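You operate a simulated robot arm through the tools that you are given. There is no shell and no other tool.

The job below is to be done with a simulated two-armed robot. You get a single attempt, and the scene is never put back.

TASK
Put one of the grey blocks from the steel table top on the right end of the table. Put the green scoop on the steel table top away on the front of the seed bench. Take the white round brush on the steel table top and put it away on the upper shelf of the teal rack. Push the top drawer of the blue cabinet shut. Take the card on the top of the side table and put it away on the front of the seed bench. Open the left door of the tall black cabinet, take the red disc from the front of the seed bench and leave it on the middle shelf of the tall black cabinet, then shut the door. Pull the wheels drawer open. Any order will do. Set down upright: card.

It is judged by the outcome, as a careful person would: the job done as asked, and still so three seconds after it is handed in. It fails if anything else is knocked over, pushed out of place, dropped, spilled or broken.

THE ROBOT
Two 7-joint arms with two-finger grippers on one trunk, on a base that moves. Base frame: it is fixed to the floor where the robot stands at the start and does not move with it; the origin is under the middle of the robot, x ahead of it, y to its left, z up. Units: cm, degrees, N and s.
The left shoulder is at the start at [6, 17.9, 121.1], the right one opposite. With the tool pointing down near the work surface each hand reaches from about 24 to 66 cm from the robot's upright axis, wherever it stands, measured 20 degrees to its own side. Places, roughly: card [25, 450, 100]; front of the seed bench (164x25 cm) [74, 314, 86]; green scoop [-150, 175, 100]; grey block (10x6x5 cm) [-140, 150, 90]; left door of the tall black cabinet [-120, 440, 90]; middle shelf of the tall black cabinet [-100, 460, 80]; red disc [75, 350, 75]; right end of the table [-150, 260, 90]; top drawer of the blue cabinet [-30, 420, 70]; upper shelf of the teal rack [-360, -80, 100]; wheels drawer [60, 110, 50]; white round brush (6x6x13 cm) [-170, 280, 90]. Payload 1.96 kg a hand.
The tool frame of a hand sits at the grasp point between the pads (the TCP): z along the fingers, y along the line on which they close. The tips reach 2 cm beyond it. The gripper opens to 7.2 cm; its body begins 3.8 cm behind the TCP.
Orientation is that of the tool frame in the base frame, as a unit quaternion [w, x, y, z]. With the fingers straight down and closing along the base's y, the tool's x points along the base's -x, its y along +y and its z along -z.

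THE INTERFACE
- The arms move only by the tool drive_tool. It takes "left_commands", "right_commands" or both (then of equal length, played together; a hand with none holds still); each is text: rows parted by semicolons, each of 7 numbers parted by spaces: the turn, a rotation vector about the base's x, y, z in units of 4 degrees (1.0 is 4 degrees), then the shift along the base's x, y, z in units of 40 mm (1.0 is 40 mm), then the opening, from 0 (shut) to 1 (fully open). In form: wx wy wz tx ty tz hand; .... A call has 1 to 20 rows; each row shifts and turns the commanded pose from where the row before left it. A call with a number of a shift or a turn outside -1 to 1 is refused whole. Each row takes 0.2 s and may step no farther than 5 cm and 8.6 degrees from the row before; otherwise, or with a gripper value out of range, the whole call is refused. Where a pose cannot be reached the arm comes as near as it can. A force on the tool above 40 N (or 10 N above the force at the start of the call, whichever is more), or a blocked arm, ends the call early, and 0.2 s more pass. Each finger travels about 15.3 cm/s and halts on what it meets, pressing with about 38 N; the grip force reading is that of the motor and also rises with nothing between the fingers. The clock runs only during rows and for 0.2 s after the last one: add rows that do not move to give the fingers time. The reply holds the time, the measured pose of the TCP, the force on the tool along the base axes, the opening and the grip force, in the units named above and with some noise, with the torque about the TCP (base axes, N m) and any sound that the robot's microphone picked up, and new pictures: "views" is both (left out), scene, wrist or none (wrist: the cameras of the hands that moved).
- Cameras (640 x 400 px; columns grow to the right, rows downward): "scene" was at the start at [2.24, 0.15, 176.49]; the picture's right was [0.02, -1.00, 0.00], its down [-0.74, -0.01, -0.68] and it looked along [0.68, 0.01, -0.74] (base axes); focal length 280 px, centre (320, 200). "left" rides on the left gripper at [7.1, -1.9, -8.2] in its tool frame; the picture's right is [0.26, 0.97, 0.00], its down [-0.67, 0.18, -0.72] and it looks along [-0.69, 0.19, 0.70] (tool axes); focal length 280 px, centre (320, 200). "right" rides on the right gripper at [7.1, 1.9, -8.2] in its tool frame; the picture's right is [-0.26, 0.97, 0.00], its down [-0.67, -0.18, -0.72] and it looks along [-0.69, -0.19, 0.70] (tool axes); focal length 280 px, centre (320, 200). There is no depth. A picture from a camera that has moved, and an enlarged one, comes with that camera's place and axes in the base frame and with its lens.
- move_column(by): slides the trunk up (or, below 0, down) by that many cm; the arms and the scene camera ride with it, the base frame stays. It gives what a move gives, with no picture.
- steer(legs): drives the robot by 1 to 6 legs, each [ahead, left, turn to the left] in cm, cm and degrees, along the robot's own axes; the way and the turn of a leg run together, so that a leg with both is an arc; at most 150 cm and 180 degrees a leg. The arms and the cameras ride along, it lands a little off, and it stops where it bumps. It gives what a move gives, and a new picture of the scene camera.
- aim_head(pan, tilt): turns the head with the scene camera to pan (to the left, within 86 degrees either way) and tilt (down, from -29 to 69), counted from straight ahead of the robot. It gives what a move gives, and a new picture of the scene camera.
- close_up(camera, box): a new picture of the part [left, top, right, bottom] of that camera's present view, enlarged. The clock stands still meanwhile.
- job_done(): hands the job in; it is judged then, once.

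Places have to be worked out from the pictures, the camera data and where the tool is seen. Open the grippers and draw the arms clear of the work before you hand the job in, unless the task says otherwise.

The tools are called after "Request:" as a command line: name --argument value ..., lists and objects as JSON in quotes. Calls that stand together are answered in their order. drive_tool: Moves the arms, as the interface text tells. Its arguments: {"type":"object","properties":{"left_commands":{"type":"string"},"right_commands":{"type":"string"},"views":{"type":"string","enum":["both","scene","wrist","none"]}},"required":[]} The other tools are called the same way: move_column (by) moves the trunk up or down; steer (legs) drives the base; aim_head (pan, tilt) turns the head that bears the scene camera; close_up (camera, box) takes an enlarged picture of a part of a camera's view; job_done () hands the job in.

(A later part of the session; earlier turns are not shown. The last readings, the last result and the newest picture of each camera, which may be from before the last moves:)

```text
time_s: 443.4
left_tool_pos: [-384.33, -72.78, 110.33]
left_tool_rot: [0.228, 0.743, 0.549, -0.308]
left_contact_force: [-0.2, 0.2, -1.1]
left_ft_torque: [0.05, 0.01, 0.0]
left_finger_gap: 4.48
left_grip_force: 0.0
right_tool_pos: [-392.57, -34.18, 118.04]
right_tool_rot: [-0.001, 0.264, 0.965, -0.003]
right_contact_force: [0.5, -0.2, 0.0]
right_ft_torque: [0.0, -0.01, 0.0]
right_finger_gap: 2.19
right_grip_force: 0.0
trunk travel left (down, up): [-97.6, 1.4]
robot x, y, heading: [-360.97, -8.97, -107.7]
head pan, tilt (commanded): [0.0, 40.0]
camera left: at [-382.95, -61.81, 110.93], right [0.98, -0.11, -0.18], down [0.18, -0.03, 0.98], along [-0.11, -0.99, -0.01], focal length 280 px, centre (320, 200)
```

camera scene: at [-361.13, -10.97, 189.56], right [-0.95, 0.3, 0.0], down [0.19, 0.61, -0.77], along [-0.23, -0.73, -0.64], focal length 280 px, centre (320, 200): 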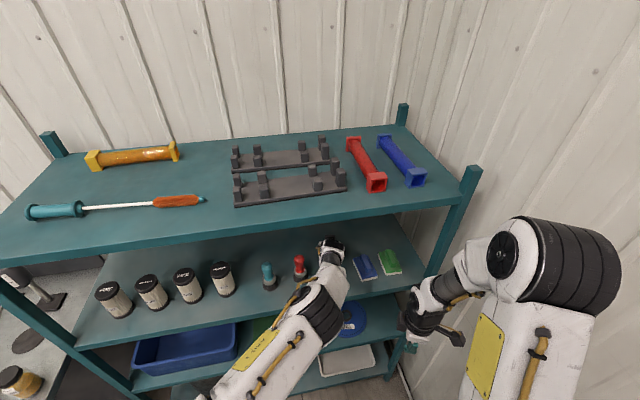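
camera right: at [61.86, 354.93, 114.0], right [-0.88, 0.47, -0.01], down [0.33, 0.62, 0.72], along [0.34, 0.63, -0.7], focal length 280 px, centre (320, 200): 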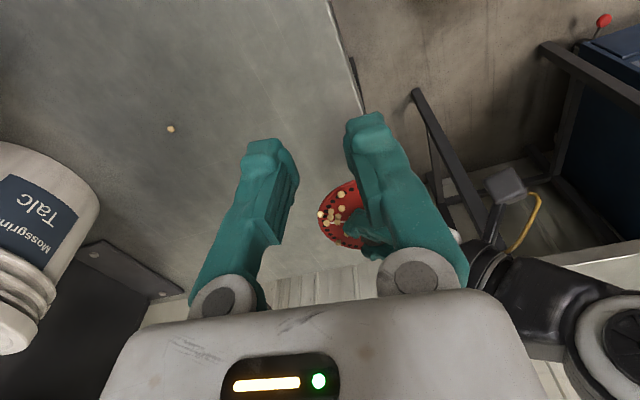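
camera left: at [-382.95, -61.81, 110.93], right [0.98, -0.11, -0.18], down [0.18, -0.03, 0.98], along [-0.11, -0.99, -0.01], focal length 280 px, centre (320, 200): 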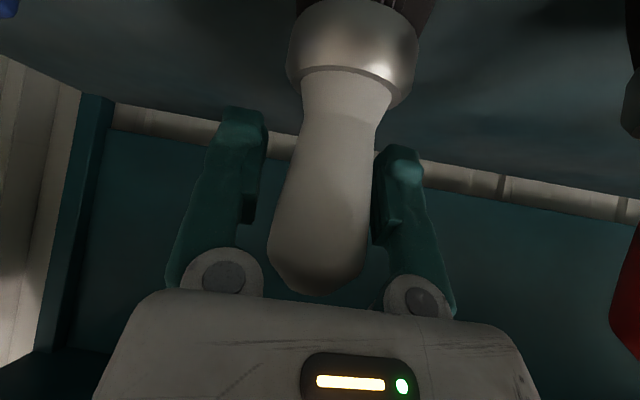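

The brush stands upright between the open fingers. I withdraw back and up along the hand's axis.

Request:
drive_tool --left_commands "0 0 0 0 0 0 0.7;0 0 0 0.03 0.1 0.1 0.7;0 0 0 0.05 0.17 0.17 0.7;0 0 0 0.08 0.25 0.25 0.7;0 0 0 0.1 0.34 0.3 0.7;0 0 0 0.12 0.4 0.3 0.7;0 0 0 0.13 0.45 0.2 0.7;0 0 0 0.15 0.5 0 0.7;0 0 0 0 0 0 0.7" --views "both"

Request:
steer --legs '[[-25, 0, 0]]'

Request:
close_up --camera "scene" --box '[200, 150, 480, 310]'

```text
time_s: 445.4
left_tool_pos: [-381.83, -63.6, 115.53]
left_tool_rot: [0.228, 0.743, 0.549, -0.307]
left_contact_force: [-0.1, -0.6, 0.9]
left_ft_torque: [0.0, 0.01, 0.01]
left_finger_gap: 5.05
left_grip_force: 0.1
right_tool_pos: [-392.62, -34.4, 117.96]
right_tool_rot: [-0.001, 0.264, 0.964, -0.003]
right_contact_force: [-0.7, -0.1, -0.2]
right_ft_torque: [-0.01, -0.02, 0.01]
right_finger_gap: 2.17
right_grip_force: 0.0
trunk travel left (down, up): [-97.6, 1.4]
robot x, y, heading: [-360.97, -9.01, -107.7]
head pan, tilt (commanded): [0.0, 40.0]
camera scene: at [-361.25, -11.34, 189.55], right [-0.95, 0.3, 0.0], down [0.19, 0.61, -0.77], along [-0.23, -0.73, -0.64], focal length 280 px, centre (320, 200)
camera left: at [-380.36, -52.82, 116.09], right [0.98, -0.11, -0.18], down [0.18, -0.03, 0.98], along [-0.11, -0.99, -0.01], focal length 280 px, centre (320, 200)
```

scene: 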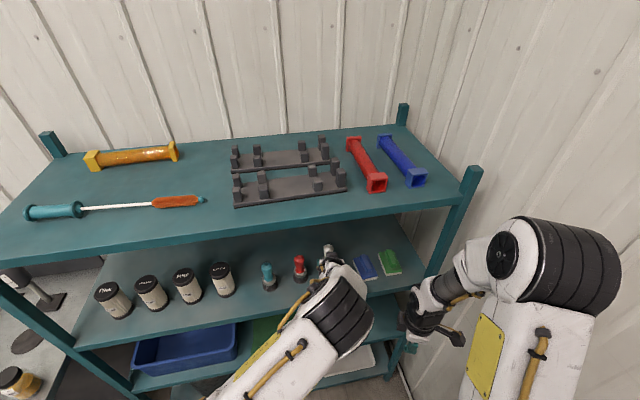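
left: 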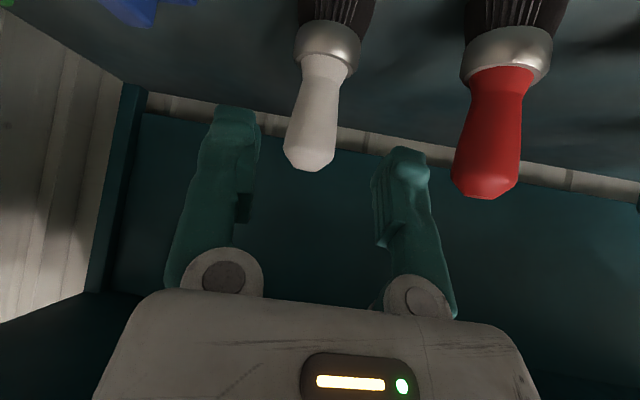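

```text
time_s: 447.2
left_tool_pos: [-374.2, -40.4, 115.46]
left_tool_rot: [0.229, 0.743, 0.55, -0.305]
left_contact_force: [1.0, 0.3, -0.7]
left_ft_torque: [-0.03, 0.05, 0.01]
left_finger_gap: 5.02
left_grip_force: 0.1
right_tool_pos: [-385.24, -11.12, 117.95]
right_tool_rot: [0.0, 0.263, 0.965, -0.002]
right_contact_force: [-1.1, 0.2, 0.6]
right_ft_torque: [0.02, 0.0, 0.01]
right_finger_gap: 2.16
right_grip_force: 0.2
trunk travel left (down, up): [-97.6, 1.4]
robot x, y, heading: [-353.5, 14.49, -107.4]
head pan, tilt (commanded): [0.0, 40.0]
camera scene: at [-353.9, 11.88, 189.54], right [-0.95, 0.3, 0.0], down [0.19, 0.61, -0.77], along [-0.23, -0.73, -0.64], focal length 280 px, centre (320, 200)
```

scene: 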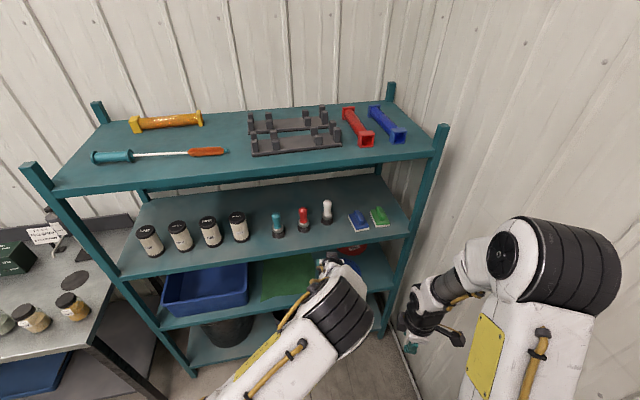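

```text
2.29 times, centred on (340, 230) of scene
camera zoom: at [-353.9, 11.88, 189.54], right [-0.95, 0.3, 0.0], down [0.19, 0.61, -0.77], along [-0.23, -0.73, -0.64], focal length 641 px, centre (274, 131)
```

zoom: 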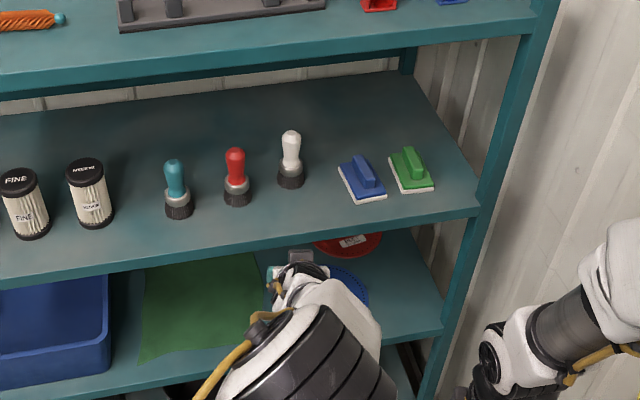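

The white brush stands upright in line with the others. I draw the left arm in, turn to face east and drive back toward the wheels drawer.

Request:
drive_tool --left_commands "0 0 0 0.25 0.8 0 0.7;0 0 0 0.25 0.8 0 0.5;0 0 0 0.25 0.8 0 0.2;0 0 0 0.1 0.3 0 0;0 0 0 0 0 0 0" --views "none"

Request:
steer --legs '[[0, 0, 107.4], [0, -8, 0], [150, 0, 0], [150, 0, 0]]'

```text
time_s: 448.4
left_tool_pos: [-370.84, -29.34, 115.34]
left_tool_rot: [0.228, 0.743, 0.55, -0.306]
left_contact_force: [-0.4, -0.2, -0.4]
left_ft_torque: [-0.02, 0.04, -0.02]
left_finger_gap: 0.0
left_grip_force: 29.9
right_tool_pos: [-385.23, -10.92, 117.98]
right_tool_rot: [-0.001, 0.263, 0.965, -0.003]
right_contact_force: [-0.5, -0.2, 0.3]
right_ft_torque: [-0.03, -0.03, -0.02]
right_finger_gap: 2.16
right_grip_force: 0.1
trunk travel left (down, up): [-97.6, 1.4]
robot x, y, heading: [-352.96, 14.31, -107.7]
head pan, tilt (commanded): [0.0, 40.0]
```

```text
time_s: 468.0
left_tool_pos: [-4.6, -19.21, 115.37]
left_tool_rot: [0.383, 0.015, 0.924, -0.004]
left_contact_force: [0.5, 0.0, 0.5]
left_ft_torque: [0.01, 0.01, -0.01]
left_finger_gap: 0.0
left_grip_force: 29.5
right_tool_pos: [-18.71, -37.78, 118.0]
right_tool_rot: [0.003, -0.605, 0.796, -0.004]
right_contact_force: [-0.2, 0.1, 0.5]
right_ft_torque: [0.01, 0.01, -0.01]
right_finger_gap: 2.17
right_grip_force: 0.1
trunk travel left (down, up): [-97.6, 1.4]
robot x, y, heading: [-51.36, -13.41, -2.6]
head pan, tilt (commanded): [0.0, 40.0]
camera scene: at [-48.62, -13.8, 189.55], right [-0.04, -1.0, 0.0], down [-0.64, 0.03, -0.77], along [0.77, -0.03, -0.64], focal length 280 px, centre (320, 200)
```

scene: 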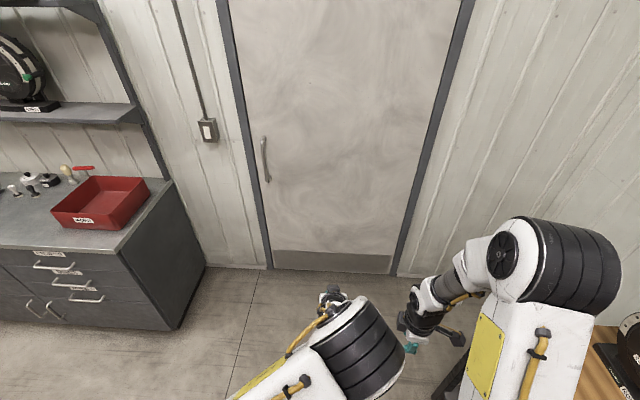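

I strafe left toward the drawers, straightening the heading.

Request:
steer --legs '[[8, 106, 2.6]]'

Request:
aim_head --pan 0 --tilt 50

Request:
close_up --camera "scene" --box '[180, 100, 420, 250]'

```text
time_s: 473.3
left_tool_pos: [5.31, 86.6, 115.47]
left_tool_rot: [0.383, -0.009, 0.924, 0.006]
left_contact_force: [-0.3, 0.0, -0.5]
left_ft_torque: [0.02, -0.01, -0.02]
left_finger_gap: 0.0
left_grip_force: 29.5
right_tool_pos: [-7.69, 67.4, 117.91]
right_tool_rot: [0.002, -0.627, 0.779, -0.003]
right_contact_force: [0.1, -0.5, 0.9]
right_ft_torque: [-0.01, -0.02, 0.01]
right_finger_gap: 2.16
right_grip_force: 0.1
trunk travel left (down, up): [-97.6, 1.4]
robot x, y, heading: [-42.0, 89.91, 0.6]
head pan, tilt (commanded): [0.0, 40.0]
camera scene: at [-38.96, 89.62, 189.55], right [0.01, -1.0, 0.0], down [-0.64, -0.01, -0.77], along [0.77, 0.01, -0.64], focal length 280 px, centre (320, 200)
```

scene: 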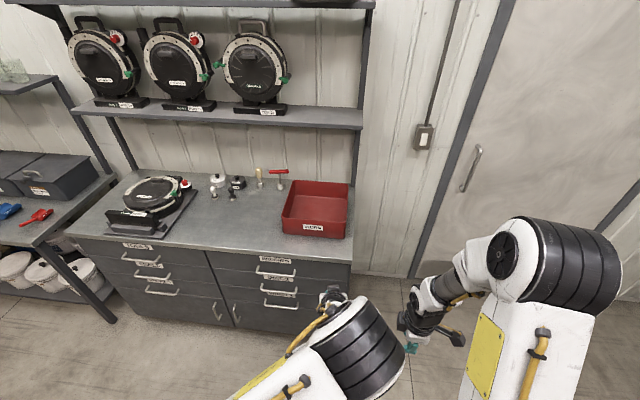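

```text
time_s: 474.1
left_tool_pos: [5.34, 86.7, 115.3]
left_tool_rot: [0.383, -0.009, 0.924, 0.005]
left_contact_force: [-0.4, -0.7, 0.6]
left_ft_torque: [0.0, 0.01, 0.03]
left_finger_gap: 0.0
left_grip_force: 29.5
right_tool_pos: [-7.76, 67.51, 118.04]
right_tool_rot: [0.003, -0.628, 0.778, -0.002]
right_contact_force: [-0.6, 0.4, -0.1]
right_ft_torque: [-0.02, 0.06, 0.0]
right_finger_gap: 2.17
right_grip_force: 0.0
trunk travel left (down, up): [-97.6, 1.4]
robot x, y, heading: [-42.17, 89.57, 0.7]
head pan, tilt (commanded): [0.0, 50.0]
camera scene: at [-39.75, 89.74, 188.14], right [0.01, -1.0, 0.0], down [-0.77, -0.01, -0.64], along [0.64, 0.01, -0.77], focal length 280 px, centre (320, 200)
```

scene: 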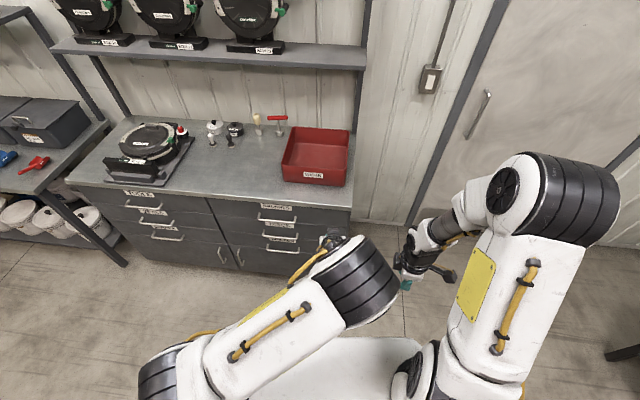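

```text
2.67 times, centred on (300, 175) of scene
camera zoom: at [-39.75, 89.74, 188.14], right [0.01, -1.0, 0.0], down [-0.77, -0.01, -0.64], along [0.64, 0.01, -0.77], focal length 748 px, centre (373, 267)
```

zoom: 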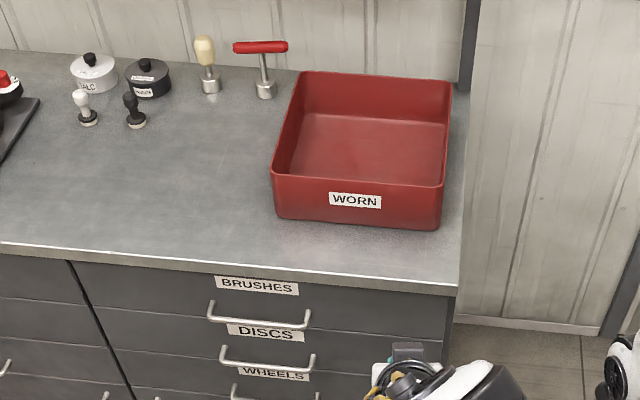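

I refine the geometry: the drawer fronts are turned about 6.6°, the wheels handle is near [40, 111, 49]. I bring the left hand over to its own side and turn it to point forward with vertical closing.

Request:
drive_tool --left_commands "0 0 0 0 0.7 0 0;0 0 0 0 0.9 0 0;0 0 0 0 0.95 0 0;0 0 0 0 0.95 0 0;0 0 0 0 0.95 0 0;0 0 0 0 0.5 0 0;0 0 0 0 0 0 0" --views "none"

Request:
drive_tool --left_commands "0.965 -0.4 -0.4 0.05 0 0 0.2;0.965 -0.4 -0.4 0.05 0 0 0.4;0.965 -0.4 -0.4 0.05 0 0 0.6;0.965 -0.4 -0.4 0.05 0 0 0.8;0.965 -0.4 -0.4 0.05 0 0 1;0.965 -0.4 -0.4 0.05 0 0 1;0.965 -0.4 -0.4 0.05 0 0 1;0.965 -0.4 -0.4 0.05 0 0 1;0.965 -0.4 -0.4 0.05 0 0 1;0.965 -0.4 -0.4 0.05 0 0 1;0.965 -0.4 -0.4 0.05 0 0 1;0.965 -0.4 -0.4 0.05 0 0 1;0.965 -0.4 -0.4 0.05 0 0 1;0.965 -0.4 -0.4 0.05 0 0 1;0.965 -0.4 -0.4 0.05 0 0 1;0.965 -0.4 -0.4 0.05 0 0 1;0.965 -0.4 -0.4 0.05 0 0 1;0.965 -0.4 -0.4 0.05 0 0 1;0.965 -0.4 -0.4 0.05 0 0 1;0.965 -0.4 -0.4 0.05 0 0 1" --views "both"

```text
time_s: 475.6
left_tool_pos: [5.46, 106.65, 115.45]
left_tool_rot: [0.382, -0.01, 0.924, 0.005]
left_contact_force: [-0.4, 0.0, 0.2]
left_ft_torque: [0.02, -0.02, -0.04]
left_finger_gap: 0.01
left_grip_force: 29.5
right_tool_pos: [-7.77, 67.31, 117.93]
right_tool_rot: [0.002, -0.627, 0.779, -0.003]
right_contact_force: [0.4, 0.3, 0.1]
right_ft_torque: [0.0, -0.02, 0.0]
right_finger_gap: 2.14
right_grip_force: 0.1
trunk travel left (down, up): [-97.6, 1.4]
robot x, y, heading: [-41.62, 89.63, 0.9]
head pan, tilt (commanded): [0.0, 50.0]
```

```text
time_s: 479.9
left_tool_pos: [9.47, 106.5, 115.31]
left_tool_rot: [0.511, 0.457, 0.558, 0.467]
left_contact_force: [0.4, -0.1, 1.0]
left_ft_torque: [0.0, -0.02, 0.0]
left_finger_gap: 7.17
left_grip_force: 0.0
right_tool_pos: [-7.79, 67.41, 117.97]
right_tool_rot: [0.002, -0.627, 0.779, -0.004]
right_contact_force: [-0.5, 0.1, 0.0]
right_ft_torque: [-0.03, 0.01, 0.04]
right_finger_gap: 2.15
right_grip_force: 0.0
trunk travel left (down, up): [-97.6, 1.4]
robot x, y, heading: [-41.7, 89.97, 0.5]
head pan, tilt (commanded): [0.0, 50.0]
camera scene: at [-39.73, 89.73, 188.13], right [0.01, -1.0, 0.0], down [-0.77, -0.01, -0.64], along [0.64, 0.01, -0.77], focal length 280 px, centre (320, 200)
camera left: at [0.83, 112.72, 112.59], right [0.02, 0.4, 0.92], down [-0.67, -0.68, 0.31], along [0.74, -0.62, 0.26], focal length 280 px, centre (320, 200)
```

scene: 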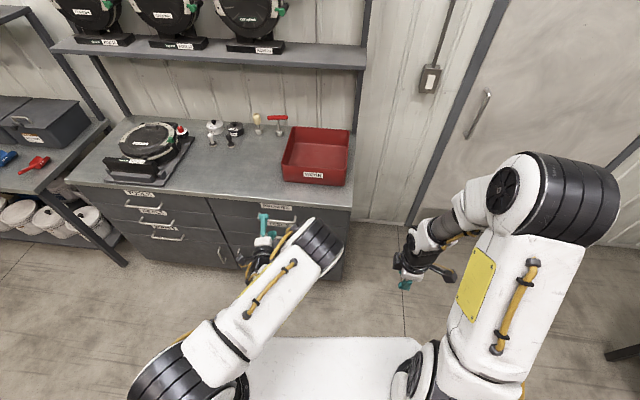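
left: 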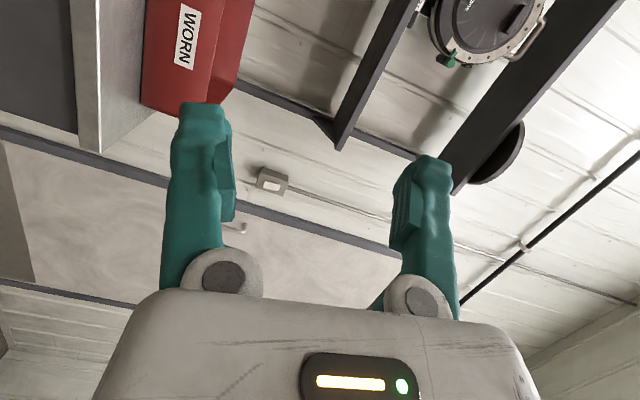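

The hand points forward; I trim the roll by 8° and the yaw to the drawer's normal, then lower the trunk 64 cm.

Request:
drive_tool --left_commands "0.7 0 -0.8 0 0 0 1;0.7 0 -0.8 0 0 0 1;0.7 0 -0.8 0 0 0 1;0 0 0 0 0 0 1" --views "none"

Request:
move_column --by -64

Request:
aim_head --pan 10 --tilt 45

Request:
close_up --camera "left" --box '[0, 0, 640, 400]'

```text
time_s: 480.9
left_tool_pos: [9.25, 106.55, 115.27]
left_tool_rot: [0.514, 0.538, 0.483, 0.462]
left_contact_force: [-0.5, 0.2, -0.1]
left_ft_torque: [0.02, 0.0, 0.03]
left_finger_gap: 7.2
left_grip_force: 0.0
right_tool_pos: [-7.75, 67.34, 117.92]
right_tool_rot: [0.001, -0.627, 0.779, -0.003]
right_contact_force: [0.1, -1.0, 0.7]
right_ft_torque: [0.0, 0.01, -0.01]
right_finger_gap: 2.18
right_grip_force: 0.0
trunk travel left (down, up): [-97.6, 1.4]
robot x, y, heading: [-41.39, 89.41, 0.6]
head pan, tilt (commanded): [0.0, 50.0]
```

```text
refused: -64 is not a number from -40 to 40
```

```text
time_s: 481.6
left_tool_pos: [9.42, 106.55, 115.39]
left_tool_rot: [0.513, 0.538, 0.484, 0.461]
left_contact_force: [-0.3, -0.5, -0.6]
left_ft_torque: [-0.04, 0.02, 0.02]
left_finger_gap: 7.2
left_grip_force: 0.0
right_tool_pos: [-7.74, 67.44, 117.96]
right_tool_rot: [0.003, -0.628, 0.779, -0.003]
right_contact_force: [0.9, -0.4, 1.3]
right_ft_torque: [-0.04, -0.01, 0.02]
right_finger_gap: 2.16
right_grip_force: 0.0
trunk travel left (down, up): [-97.6, 1.4]
robot x, y, heading: [-41.74, 89.33, 0.7]
head pan, tilt (commanded): [10.0, 45.0]
camera scene: at [-39.46, 91.13, 188.82], right [0.18, -0.98, 0.0], down [-0.7, -0.13, -0.71], along [0.69, 0.13, -0.71], focal length 280 px, centre (320, 200)
```

scene: 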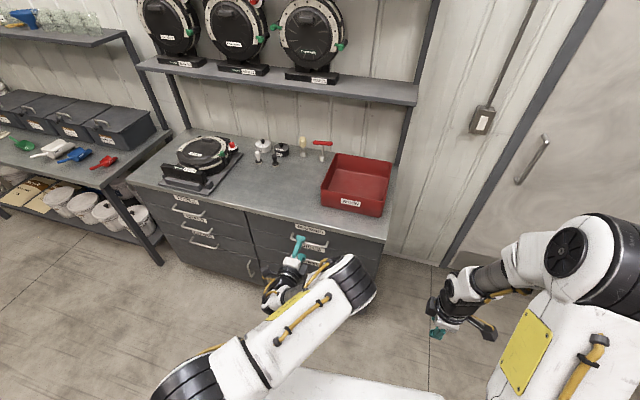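

```text
1.00 times, centred on (320, 200) of left (not enlarged: the box is as wide or as high as the picture)
camera zoom: at [1.96, 114.39, 113.66], right [0.07, 0.26, 0.96], down [-0.77, -0.59, 0.22], along [0.63, -0.76, 0.15], focal length 280 px, centre (320, 200)
```

zoom: 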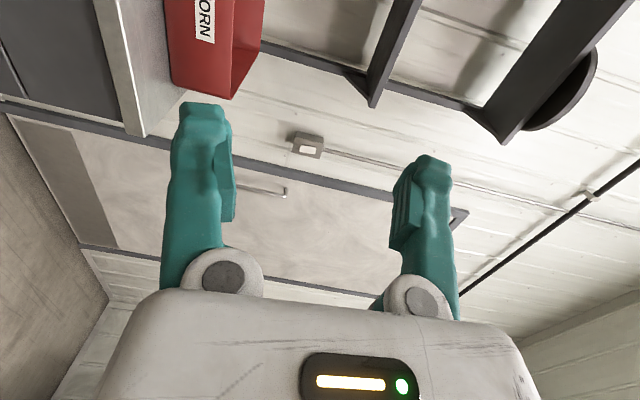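

The column moves at most 40 cm at a time; I lower it in two steps.

Request:
move_column --by -34

Request:
move_column --by -31

Request:
aim_head --pan 12 --tilt 35

Request:
close_up --camera "left" --box '[0, 0, 640, 400]'

```text
time_s: 484.9
left_tool_pos: [9.39, 106.65, 81.34]
left_tool_rot: [0.513, 0.538, 0.483, 0.462]
left_contact_force: [0.0, 0.3, 0.0]
left_ft_torque: [0.02, -0.01, 0.02]
left_finger_gap: 7.21
left_grip_force: 0.1
right_tool_pos: [-7.75, 67.44, 83.92]
right_tool_rot: [0.003, -0.627, 0.779, -0.003]
right_contact_force: [1.1, 0.3, 0.0]
right_ft_torque: [-0.02, 0.0, 0.0]
right_finger_gap: 2.13
right_grip_force: 0.0
trunk travel left (down, up): [-63.6, 35.4]
robot x, y, heading: [-42.07, 89.85, 0.6]
head pan, tilt (commanded): [10.0, 45.0]
```

```text
time_s: 488.0
left_tool_pos: [9.27, 106.63, 50.38]
left_tool_rot: [0.514, 0.538, 0.484, 0.461]
left_contact_force: [-0.8, -0.5, 0.0]
left_ft_torque: [0.01, 0.02, 0.01]
left_finger_gap: 7.19
left_grip_force: 0.0
right_tool_pos: [-7.73, 67.46, 52.94]
right_tool_rot: [0.003, -0.628, 0.779, -0.003]
right_contact_force: [-0.9, 0.0, 0.1]
right_ft_torque: [-0.01, -0.01, -0.02]
right_finger_gap: 2.18
right_grip_force: 0.1
trunk travel left (down, up): [-32.6, 66.4]
robot x, y, heading: [-41.74, 90.01, 0.8]
head pan, tilt (commanded): [10.0, 45.0]
```

```text
time_s: 488.7
left_tool_pos: [9.35, 106.55, 50.17]
left_tool_rot: [0.514, 0.538, 0.483, 0.461]
left_contact_force: [-0.8, 0.0, 0.2]
left_ft_torque: [-0.02, -0.02, -0.05]
left_finger_gap: 7.2
left_grip_force: 0.1
right_tool_pos: [-7.62, 67.4, 52.98]
right_tool_rot: [0.002, -0.627, 0.779, -0.003]
right_contact_force: [-0.2, 0.0, -0.4]
right_ft_torque: [-0.02, 0.01, 0.03]
right_finger_gap: 2.16
right_grip_force: 0.0
trunk travel left (down, up): [-32.6, 66.4]
robot x, y, heading: [-41.93, 89.27, 0.6]
head pan, tilt (commanded): [12.0, 35.0]
camera scene: at [-38.87, 91.56, 125.3], right [0.22, -0.98, 0.0], down [-0.56, -0.13, -0.82], along [0.8, 0.18, -0.57], focal length 280 px, centre (320, 200)
```

scene: 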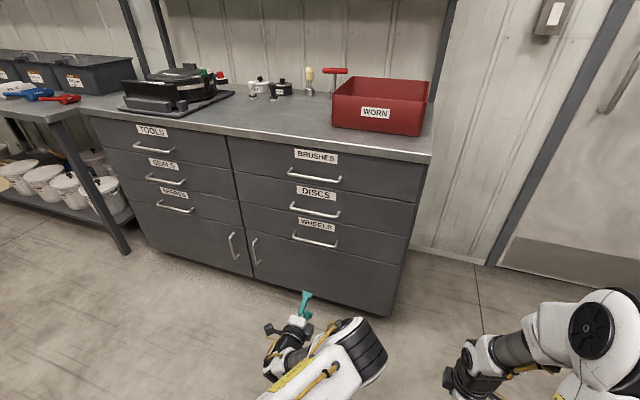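

```text
1.00 times, centred on (320, 200) of left (not enlarged: the box is as wide or as high as the picture)
camera zoom: at [1.95, 114.39, 48.66], right [0.07, 0.26, 0.96], down [-0.77, -0.59, 0.22], along [0.63, -0.76, 0.15], focal length 280 px, centre (320, 200)
```

zoom: 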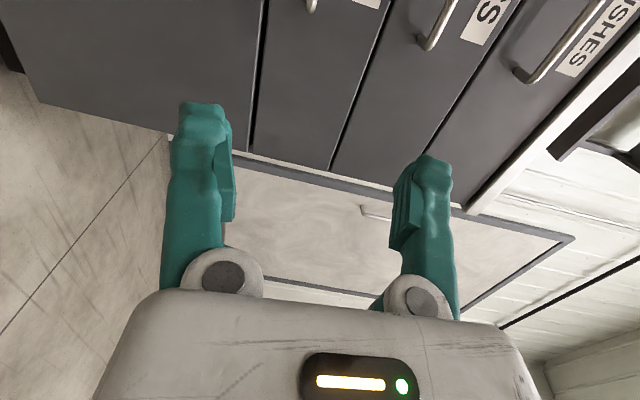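

The wheels handle is well visible now. I zoom to locate it exactly.

Request:
close_up --camera "scene" --box '[260, 130, 420, 270]'

```text
2.86 times, centred on (340, 200) of scene
camera zoom: at [-38.87, 91.56, 125.3], right [0.22, -0.98, 0.0], down [-0.56, -0.13, -0.82], along [0.8, 0.18, -0.57], focal length 802 px, centre (263, 200)
```

zoom: 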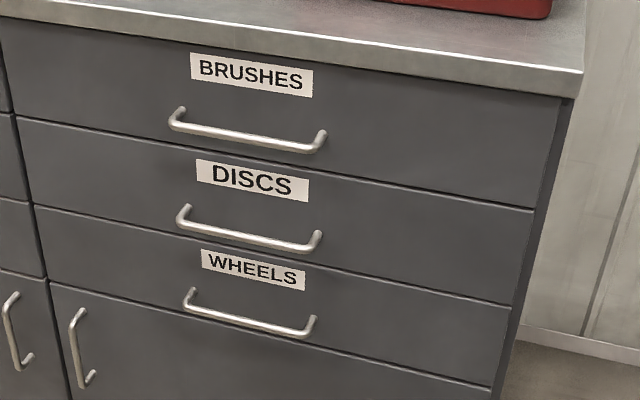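

Triangulated: wheels bar at [37.9, 111.3, 50.3]. I drive 8 cm closer and advance the open hand along the drawer's normal to just before the bar.

Request:
steer --legs '[[8, 0, -0.6]]'

Request:
drive_tool --left_commands "0 0 0 0 0.8 0 1;0 0 0 0 0.9 0.03 1;0 0 0 0.6 -0.06 0 1;0 0 0 0.9 -0.1 0 1;0 0 0 0.9 -0.1 0 1;0 0 0 0.7 -0.08 0 1;0 0 0 0.4 -0.04 0 1;0 0 0 0 0 0 1" --views "both"

```text
time_s: 489.8
left_tool_pos: [17.57, 106.07, 50.31]
left_tool_rot: [0.515, 0.541, 0.481, 0.459]
left_contact_force: [0.1, 0.4, 0.3]
left_ft_torque: [-0.03, -0.01, 0.02]
left_finger_gap: 7.19
left_grip_force: 0.2
right_tool_pos: [0.25, 67.18, 52.89]
right_tool_rot: [0.002, -0.624, 0.781, -0.002]
right_contact_force: [-1.2, 1.2, 0.5]
right_ft_torque: [0.01, 0.01, 0.01]
right_finger_gap: 2.15
right_grip_force: 0.0
trunk travel left (down, up): [-32.6, 66.4]
robot x, y, heading: [-33.71, 89.55, -0.0]
head pan, tilt (commanded): [12.0, 35.0]
camera scene: at [-30.67, 91.59, 125.3], right [0.21, -0.98, 0.0], down [-0.56, -0.12, -0.82], along [0.8, 0.17, -0.57], focal length 280 px, centre (320, 200)
```

scene: 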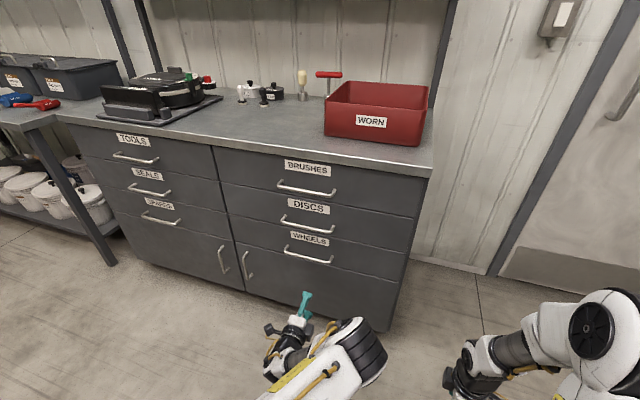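

```text
time_s: 491.6
left_tool_pos: [31.68, 111.36, 50.41]
left_tool_rot: [0.516, 0.54, 0.482, 0.459]
left_contact_force: [0.1, -0.1, 0.0]
left_ft_torque: [-0.01, 0.05, 0.01]
left_finger_gap: 7.21
left_grip_force: 0.0
right_tool_pos: [0.19, 67.19, 53.09]
right_tool_rot: [0.002, -0.624, 0.781, -0.003]
right_contact_force: [0.2, 0.3, -0.7]
right_ft_torque: [0.02, -0.01, -0.04]
right_finger_gap: 2.15
right_grip_force: 0.1
trunk travel left (down, up): [-32.6, 66.4]
robot x, y, heading: [-33.76, 89.84, 0.1]
head pan, tilt (commanded): [12.0, 35.0]
camera scene: at [-30.73, 91.59, 125.31], right [0.21, -0.98, 0.0], down [-0.56, -0.12, -0.82], along [0.8, 0.17, -0.57], focal length 280 px, centre (320, 200)
camera left: at [24.35, 119.24, 48.81], right [0.08, 0.25, 0.96], down [-0.78, -0.59, 0.22], along [0.62, -0.77, 0.15], focal length 280 px, centre (320, 200)
```

scene: 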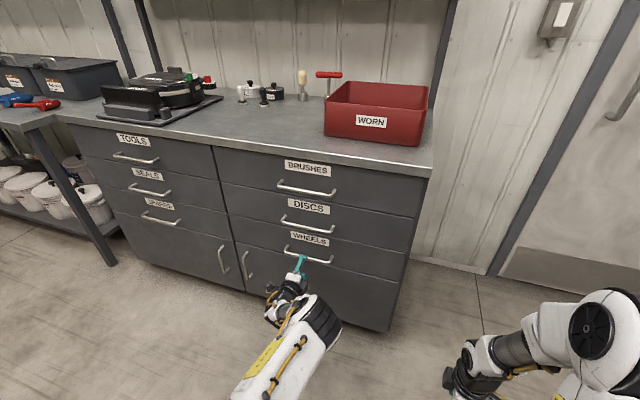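
left: 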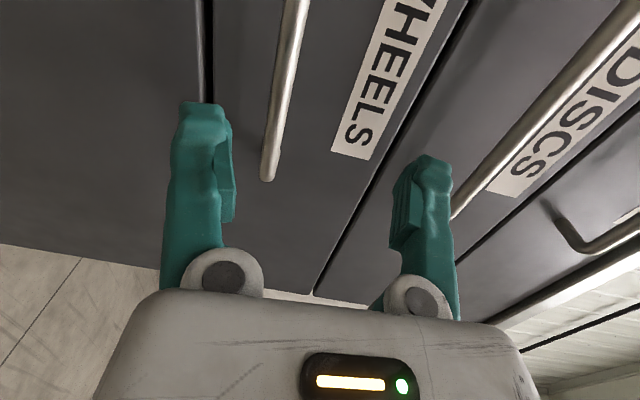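

The bar sits about 2 cm lower than the hand's centre. I lower 2 cm and advance so that the fingers straddle the bar.

Request:
drive_tool --left_commands "0 0 0 0.2 0 -0.25 1;0 0 0 0.4 -0.04 -0.25 1;0 0 0 0.5 -0.05 0 1;0 0 0 0.5 -0.05 0 1;0 0 0 0 0 0 1" --views "wrist"

```text
time_s: 492.8
left_tool_pos: [37.92, 110.7, 48.36]
left_tool_rot: [0.516, 0.54, 0.481, 0.459]
left_contact_force: [0.8, 0.0, -0.3]
left_ft_torque: [0.02, 0.0, 0.0]
left_finger_gap: 7.17
left_grip_force: 0.0
right_tool_pos: [0.24, 67.2, 53.01]
right_tool_rot: [0.002, -0.624, 0.782, -0.003]
right_contact_force: [-0.6, -0.6, 0.1]
right_ft_torque: [-0.02, -0.02, -0.01]
right_finger_gap: 2.16
right_grip_force: 0.0
trunk travel left (down, up): [-32.6, 66.4]
robot x, y, heading: [-33.75, 89.77, 0.1]
head pan, tilt (commanded): [12.0, 35.0]
camera left: at [30.61, 118.68, 46.76], right [0.08, 0.25, 0.96], down [-0.78, -0.59, 0.22], along [0.62, -0.77, 0.15], focal length 280 px, centre (320, 200)
```

left: 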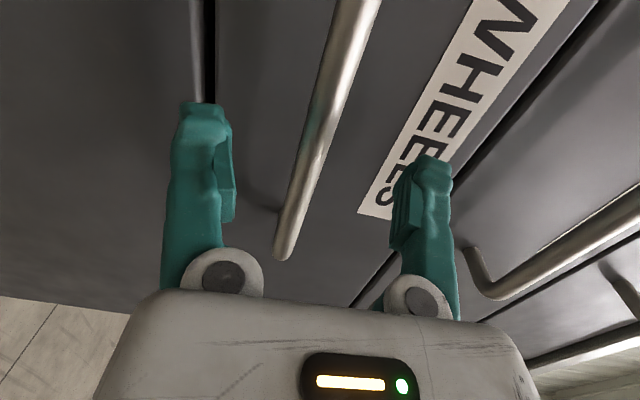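

The bar lies between the fingers. I advance 0.6 cm and close.

Request:
drive_tool --left_commands "0 0 0 0.15 -0.015 0 1;0 0 0 0 0 0 0.7;0 0 0 0 0 0 0.4;0 0 0 0 0 0 0.2;0 0 0 0 0 0 0;0 0 0 0 0 0 0;0 0 0 0 0 0 0" --views "wrist"

```text
time_s: 494.4
left_tool_pos: [38.5, 110.68, 47.86]
left_tool_rot: [0.513, 0.542, 0.484, 0.456]
left_contact_force: [-0.2, -6.0, -29.0]
left_ft_torque: [0.14, 0.11, 0.3]
left_finger_gap: 0.58
left_grip_force: 33.1
right_tool_pos: [0.43, 67.14, 52.87]
right_tool_rot: [0.0, -0.623, 0.782, -0.002]
right_contact_force: [0.5, 0.1, 0.1]
right_ft_torque: [0.0, -0.04, 0.04]
right_finger_gap: 2.16
right_grip_force: 0.1
trunk travel left (down, up): [-32.6, 66.4]
robot x, y, heading: [-33.92, 89.75, 0.3]
head pan, tilt (commanded): [12.0, 35.0]
camera left: at [31.19, 118.61, 46.32], right [0.08, 0.26, 0.96], down [-0.78, -0.59, 0.22], along [0.62, -0.77, 0.15], focal length 280 px, centre (320, 200)
```

left: 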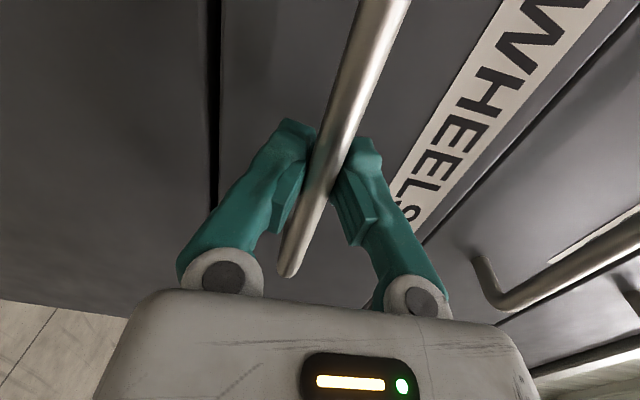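

The bar is gripped but the hand is loaded downward by 29 N. I relieve it by lowering 0.5 cm, then start pulling gently along the drawer's axis.

Request:
drive_tool --left_commands "0 0 0 0 0 -0.08 0;0 0 0 0 0 -0.06 0;0 0 0 0 0 0 0" --views "none"

Request:
drive_tool --left_commands "0 0 0 -0.1 0.01 0 0;0 0 0 -0.15 0.017 0 0;0 0 0 -0.2 0.023 0 0;0 0 0 -0.25 0.03 0 0;0 0 0 -0.3 0.034 0 0;0 0 0 -0.3 0.034 0 0;0 0 0 0 0 0 0" --views "both"

```text
time_s: 495.2
left_tool_pos: [38.64, 110.7, 47.88]
left_tool_rot: [0.516, 0.54, 0.481, 0.459]
left_contact_force: [6.3, -3.9, -11.4]
left_ft_torque: [-0.09, -0.02, 0.01]
left_finger_gap: 0.62
left_grip_force: 33.7
right_tool_pos: [0.27, 67.19, 52.93]
right_tool_rot: [0.002, -0.624, 0.782, -0.002]
right_contact_force: [1.1, 0.3, -0.2]
right_ft_torque: [-0.03, -0.01, -0.01]
right_finger_gap: 2.14
right_grip_force: 0.0
trunk travel left (down, up): [-32.6, 66.4]
robot x, y, heading: [-33.79, 89.57, 0.5]
head pan, tilt (commanded): [12.0, 35.0]
```

```text
time_s: 496.8
left_tool_pos: [33.3, 111.29, 47.88]
left_tool_rot: [0.517, 0.541, 0.48, 0.458]
left_contact_force: [-4.6, -16.3, -2.2]
left_ft_torque: [-0.08, -0.01, -0.04]
left_finger_gap: 0.6
left_grip_force: 33.1
right_tool_pos: [0.21, 67.17, 52.89]
right_tool_rot: [0.002, -0.624, 0.781, -0.002]
right_contact_force: [0.9, 0.8, 0.3]
right_ft_torque: [0.01, 0.03, 0.0]
right_finger_gap: 2.16
right_grip_force: 0.1
trunk travel left (down, up): [-32.6, 66.4]
robot x, y, heading: [-33.79, 89.7, -0.3]
head pan, tilt (commanded): [12.0, 35.0]
camera scene: at [-30.73, 91.48, 125.31], right [0.21, -0.98, 0.0], down [-0.56, -0.12, -0.82], along [0.8, 0.17, -0.57], focal length 280 px, centre (320, 200)
camera left: at [25.99, 119.21, 46.25], right [0.08, 0.25, 0.96], down [-0.78, -0.59, 0.22], along [0.62, -0.77, 0.15], focal length 280 px, centre (320, 200)
```

scene: 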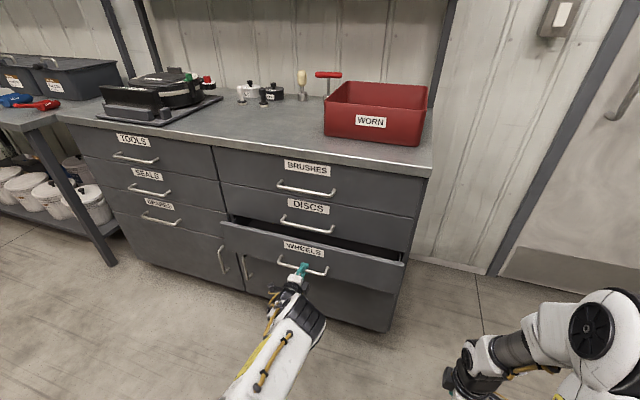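
left: 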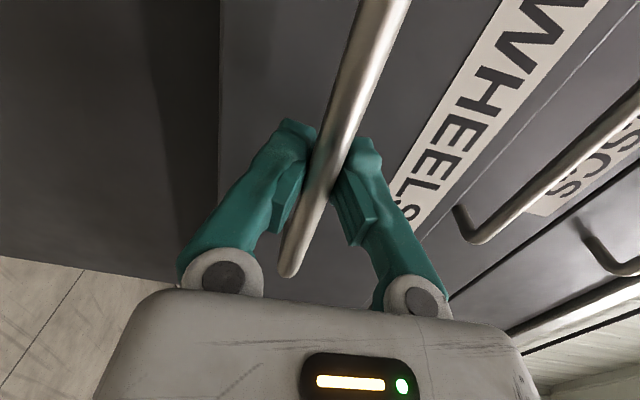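

The drawer is sliding open (5 cm). The side force says that its path is straighter along x; I relieve that and pull on with the base.

Request:
drive_tool --left_commands "0 0 0 0 -0.08 0 0;0 0 0 0 -0.04 0 0;0 0 0 0 0 0 0" --views "none"

Request:
steer --legs '[[-10, 0, 0]]'

```text
time_s: 497.6
left_tool_pos: [33.24, 111.38, 47.95]
left_tool_rot: [0.515, 0.539, 0.482, 0.461]
left_contact_force: [5.2, 10.0, 5.2]
left_ft_torque: [0.08, -0.02, -0.07]
left_finger_gap: 0.64
left_grip_force: 33.2
right_tool_pos: [0.22, 67.21, 53.1]
right_tool_rot: [0.002, -0.624, 0.782, -0.003]
right_contact_force: [0.4, 0.8, 0.5]
right_ft_torque: [0.04, 0.01, 0.02]
right_finger_gap: 2.16
right_grip_force: 0.0
trunk travel left (down, up): [-32.6, 66.4]
robot x, y, heading: [-33.78, 89.7, 0.3]
head pan, tilt (commanded): [12.0, 35.0]
```

```text
time_s: 498.7
left_tool_pos: [23.47, 110.73, 47.83]
left_tool_rot: [0.516, 0.542, 0.48, 0.458]
left_contact_force: [-0.7, 0.2, -0.3]
left_ft_torque: [-0.02, 0.02, 0.0]
left_finger_gap: 0.0
left_grip_force: 29.9
right_tool_pos: [-9.8, 67.09, 52.99]
right_tool_rot: [0.002, -0.623, 0.782, -0.003]
right_contact_force: [-0.7, 0.1, -0.9]
right_ft_torque: [0.01, -0.01, -0.02]
right_finger_gap: 2.16
right_grip_force: 0.0
trunk travel left (down, up): [-32.6, 66.4]
robot x, y, heading: [-43.52, 89.52, 0.0]
head pan, tilt (commanded): [12.0, 35.0]
camera scene: at [-40.74, 91.53, 125.3], right [0.21, -0.98, 0.0], down [-0.56, -0.12, -0.82], along [0.8, 0.17, -0.57], focal length 280 px, centre (320, 200)
```

scene: 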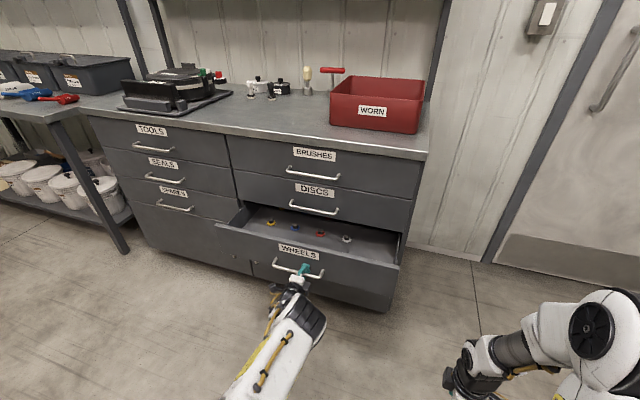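

The drawer is about 15 cm open with small wheels inside. The gap reads 0, so I check the hold on the bar.

Request:
close_up --camera "left" --box '[0, 0, 640, 400]'

Request:
close_up --camera "scene" --box '[200, 180, 420, 320]'

```text
1.00 times, centred on (320, 200) of left (not enlarged: the box is as wide or as high as the picture)
camera zoom: at [16.07, 118.62, 46.15], right [0.08, 0.26, 0.96], down [-0.78, -0.58, 0.22], along [0.62, -0.77, 0.15], focal length 280 px, centre (320, 200)
```

zoom: 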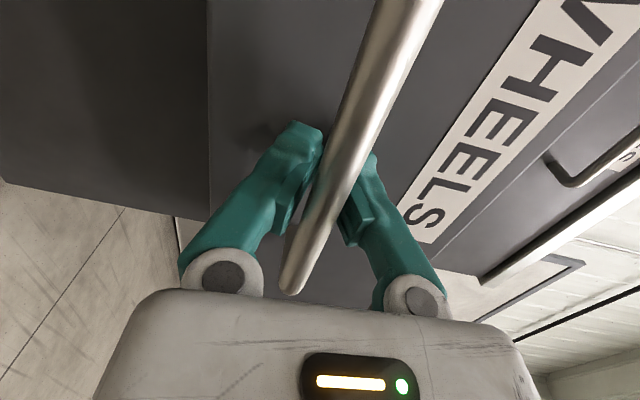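

```text
2.86 times, centred on (310, 250) of scene
camera zoom: at [-40.74, 91.53, 125.3], right [0.21, -0.98, 0.0], down [-0.56, -0.12, -0.82], along [0.8, 0.17, -0.57], focal length 802 px, centre (349, 57)
```

zoom: 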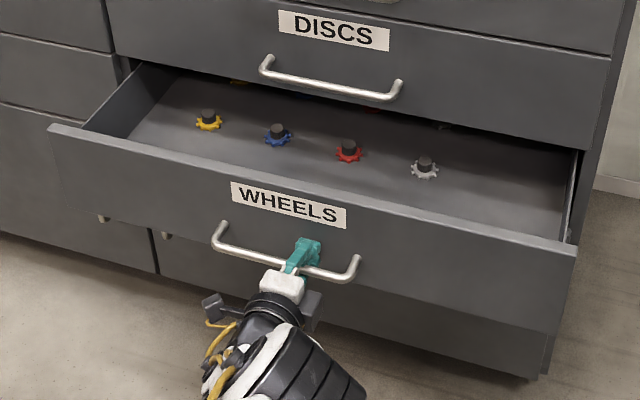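

The bar is hooked inside the closed fingers. I pull further in two gentle legs.

Request:
steer --legs '[[-8, 0, 0]]'

Request:
steer --legs '[[-7, 0, 0]]'

Request:
close_up --camera "left" --box '[0, 0, 640, 400]'

```text
time_s: 499.8
left_tool_pos: [15.29, 110.77, 47.87]
left_tool_rot: [0.516, 0.541, 0.48, 0.458]
left_contact_force: [-0.9, 0.9, -0.2]
left_ft_torque: [0.0, -0.01, 0.0]
left_finger_gap: 0.04
left_grip_force: 29.8
right_tool_pos: [-17.94, 67.12, 53.03]
right_tool_rot: [0.003, -0.624, 0.782, -0.004]
right_contact_force: [0.7, -0.5, -1.4]
right_ft_torque: [0.01, -0.03, 0.03]
right_finger_gap: 2.17
right_grip_force: 0.1
trunk travel left (down, up): [-32.6, 66.4]
robot x, y, heading: [-51.75, 89.88, -0.0]
head pan, tilt (commanded): [12.0, 35.0]
camera scene: at [-48.73, 91.53, 125.31], right [0.21, -0.98, 0.0], down [-0.56, -0.12, -0.82], along [0.8, 0.17, -0.57], focal length 280 px, centre (320, 200)
```

scene: 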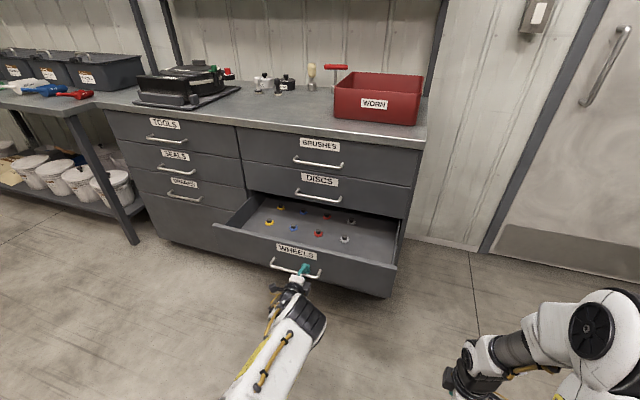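

```text
time_s: 500.8
left_tool_pos: [8.13, 110.73, 47.81]
left_tool_rot: [0.516, 0.542, 0.48, 0.458]
left_contact_force: [-0.1, -0.3, 0.9]
left_ft_torque: [-0.01, -0.01, -0.01]
left_finger_gap: 0.0
left_grip_force: 29.7
right_tool_pos: [-24.91, 67.1, 53.07]
right_tool_rot: [0.003, -0.624, 0.782, -0.003]
right_contact_force: [0.4, 1.1, -0.1]
right_ft_torque: [0.0, 0.01, -0.03]
right_finger_gap: 2.13
right_grip_force: 0.1
trunk travel left (down, up): [-32.6, 66.4]
robot x, y, heading: [-58.86, 89.81, 0.1]
head pan, tilt (commanded): [12.0, 35.0]
camera scene: at [-55.89, 91.51, 125.31], right [0.21, -0.98, 0.0], down [-0.56, -0.12, -0.82], along [0.8, 0.17, -0.57], focal length 280 px, centre (320, 200)
```

scene: 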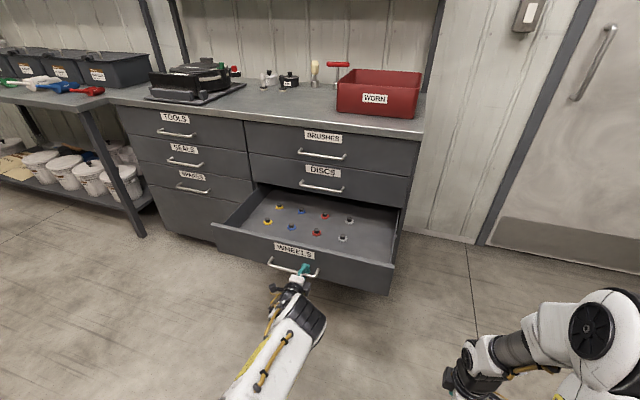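

```text
1.00 times, centred on (320, 200) of left (not enlarged: the box is as wide or as high as the picture)
camera zoom: at [0.91, 118.62, 46.15], right [0.08, 0.26, 0.96], down [-0.78, -0.58, 0.22], along [0.62, -0.77, 0.15], focal length 280 px, centre (320, 200)
```

zoom: 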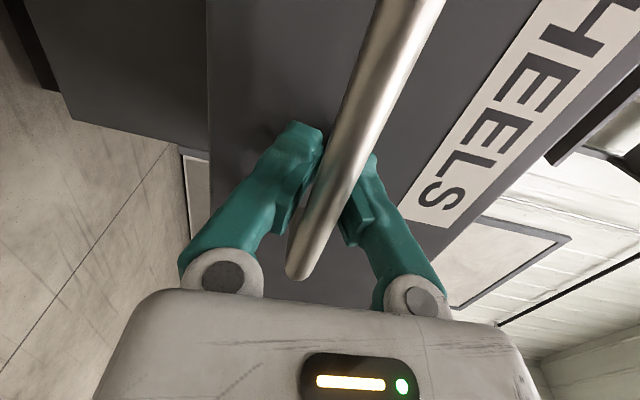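

The drawer is about 31 cm open and slides freely. I pull a little more until its stop or about 38 cm.

Request:
steer --legs '[[-4, 0, 0]]'

Request:
steer --legs '[[-3, 0, 0]]'

```text
time_s: 501.7
left_tool_pos: [4.09, 110.65, 47.86]
left_tool_rot: [0.517, 0.541, 0.48, 0.458]
left_contact_force: [0.0, -0.3, 0.7]
left_ft_torque: [0.01, 0.03, -0.02]
left_finger_gap: 0.01
left_grip_force: 29.4
right_tool_pos: [-29.03, 67.09, 52.93]
right_tool_rot: [0.003, -0.623, 0.782, -0.003]
right_contact_force: [-0.4, 0.1, 0.5]
right_ft_torque: [-0.03, 0.0, 0.0]
right_finger_gap: 2.16
right_grip_force: 0.0
trunk travel left (down, up): [-32.6, 66.4]
robot x, y, heading: [-63.0, 89.61, 0.1]
head pan, tilt (commanded): [12.0, 35.0]
camera scene: at [-59.89, 91.51, 125.31], right [0.21, -0.98, 0.0], down [-0.56, -0.12, -0.82], along [0.8, 0.17, -0.57], focal length 280 px, centre (320, 200)
```

scene: 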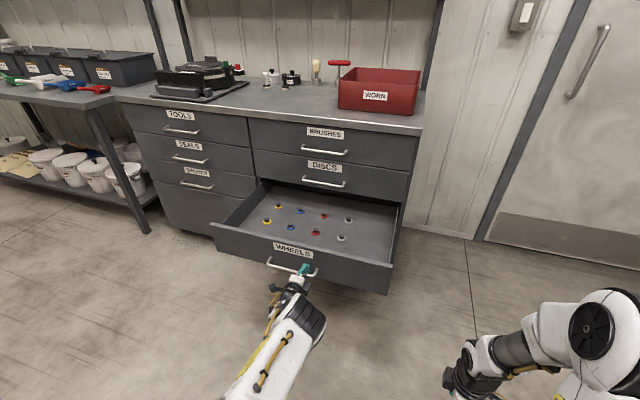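

```text
time_s: 502.5
left_tool_pos: [1.03, 110.65, 47.81]
left_tool_rot: [0.516, 0.542, 0.48, 0.458]
left_contact_force: [0.6, 0.2, 0.4]
left_ft_torque: [-0.01, 0.03, 0.03]
left_finger_gap: 0.0
left_grip_force: 29.6
right_tool_pos: [-32.13, 67.09, 53.1]
right_tool_rot: [0.003, -0.623, 0.782, -0.003]
right_contact_force: [0.1, -0.1, -0.1]
right_ft_torque: [0.02, 0.01, 0.0]
right_finger_gap: 2.18
right_grip_force: 0.0
trunk travel left (down, up): [-32.6, 66.4]
robot x, y, heading: [-66.13, 89.58, -0.2]
head pan, tilt (commanded): [12.0, 35.0]
camera scene: at [-62.99, 91.51, 125.31], right [0.21, -0.98, 0.0], down [-0.56, -0.12, -0.82], along [0.8, 0.17, -0.57], focal length 280 px, centre (320, 200)
```

scene: 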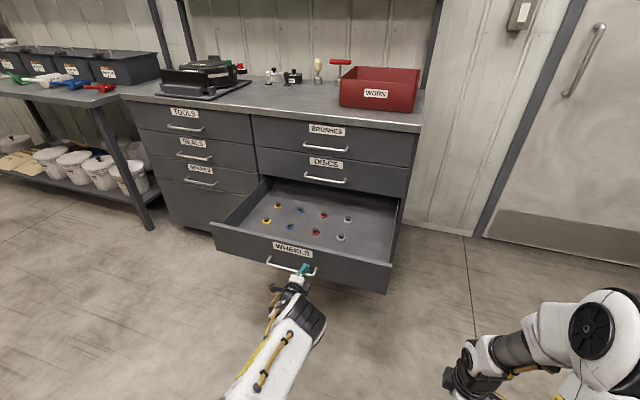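

The drawer stands about 38 cm open, clearly open. I open the fingers and draw the hand straight back off the bar.

Request:
drive_tool --left_commands "0 0 0 0 0 0 0.15;0 0 0 -0.03 0 0 0.3;0 0 0 -0.03 0 0 0.45;0 0 0 0 0 0 0.5;0 0 0 0 0 0 0.5" --views "wrist"

```text
time_s: 503.7
left_tool_pos: [0.84, 110.7, 47.81]
left_tool_rot: [0.516, 0.542, 0.481, 0.457]
left_contact_force: [0.3, 0.0, 0.4]
left_ft_torque: [0.01, -0.02, 0.0]
left_finger_gap: 3.61
left_grip_force: 0.1
right_tool_pos: [-32.11, 67.05, 53.04]
right_tool_rot: [0.002, -0.623, 0.782, -0.004]
right_contact_force: [-0.5, 0.2, -0.7]
right_ft_torque: [0.01, 0.03, 0.01]
right_finger_gap: 2.16
right_grip_force: 0.0
trunk travel left (down, up): [-32.6, 66.4]
robot x, y, heading: [-65.99, 89.58, -0.2]
head pan, tilt (commanded): [12.0, 35.0]
camera left: at [-6.42, 118.63, 46.11], right [0.08, 0.26, 0.96], down [-0.78, -0.59, 0.22], along [0.62, -0.77, 0.15], focal length 280 px, centre (320, 200)
```

left: 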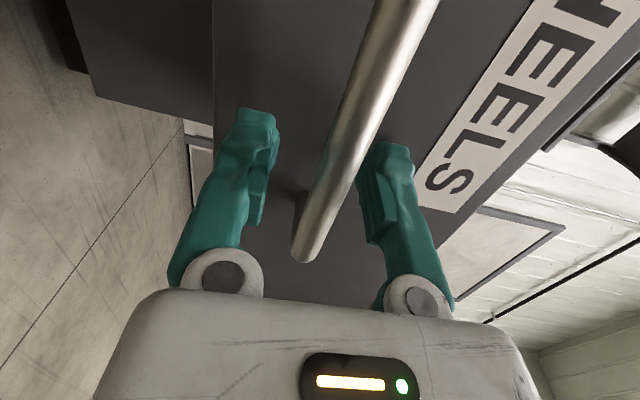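

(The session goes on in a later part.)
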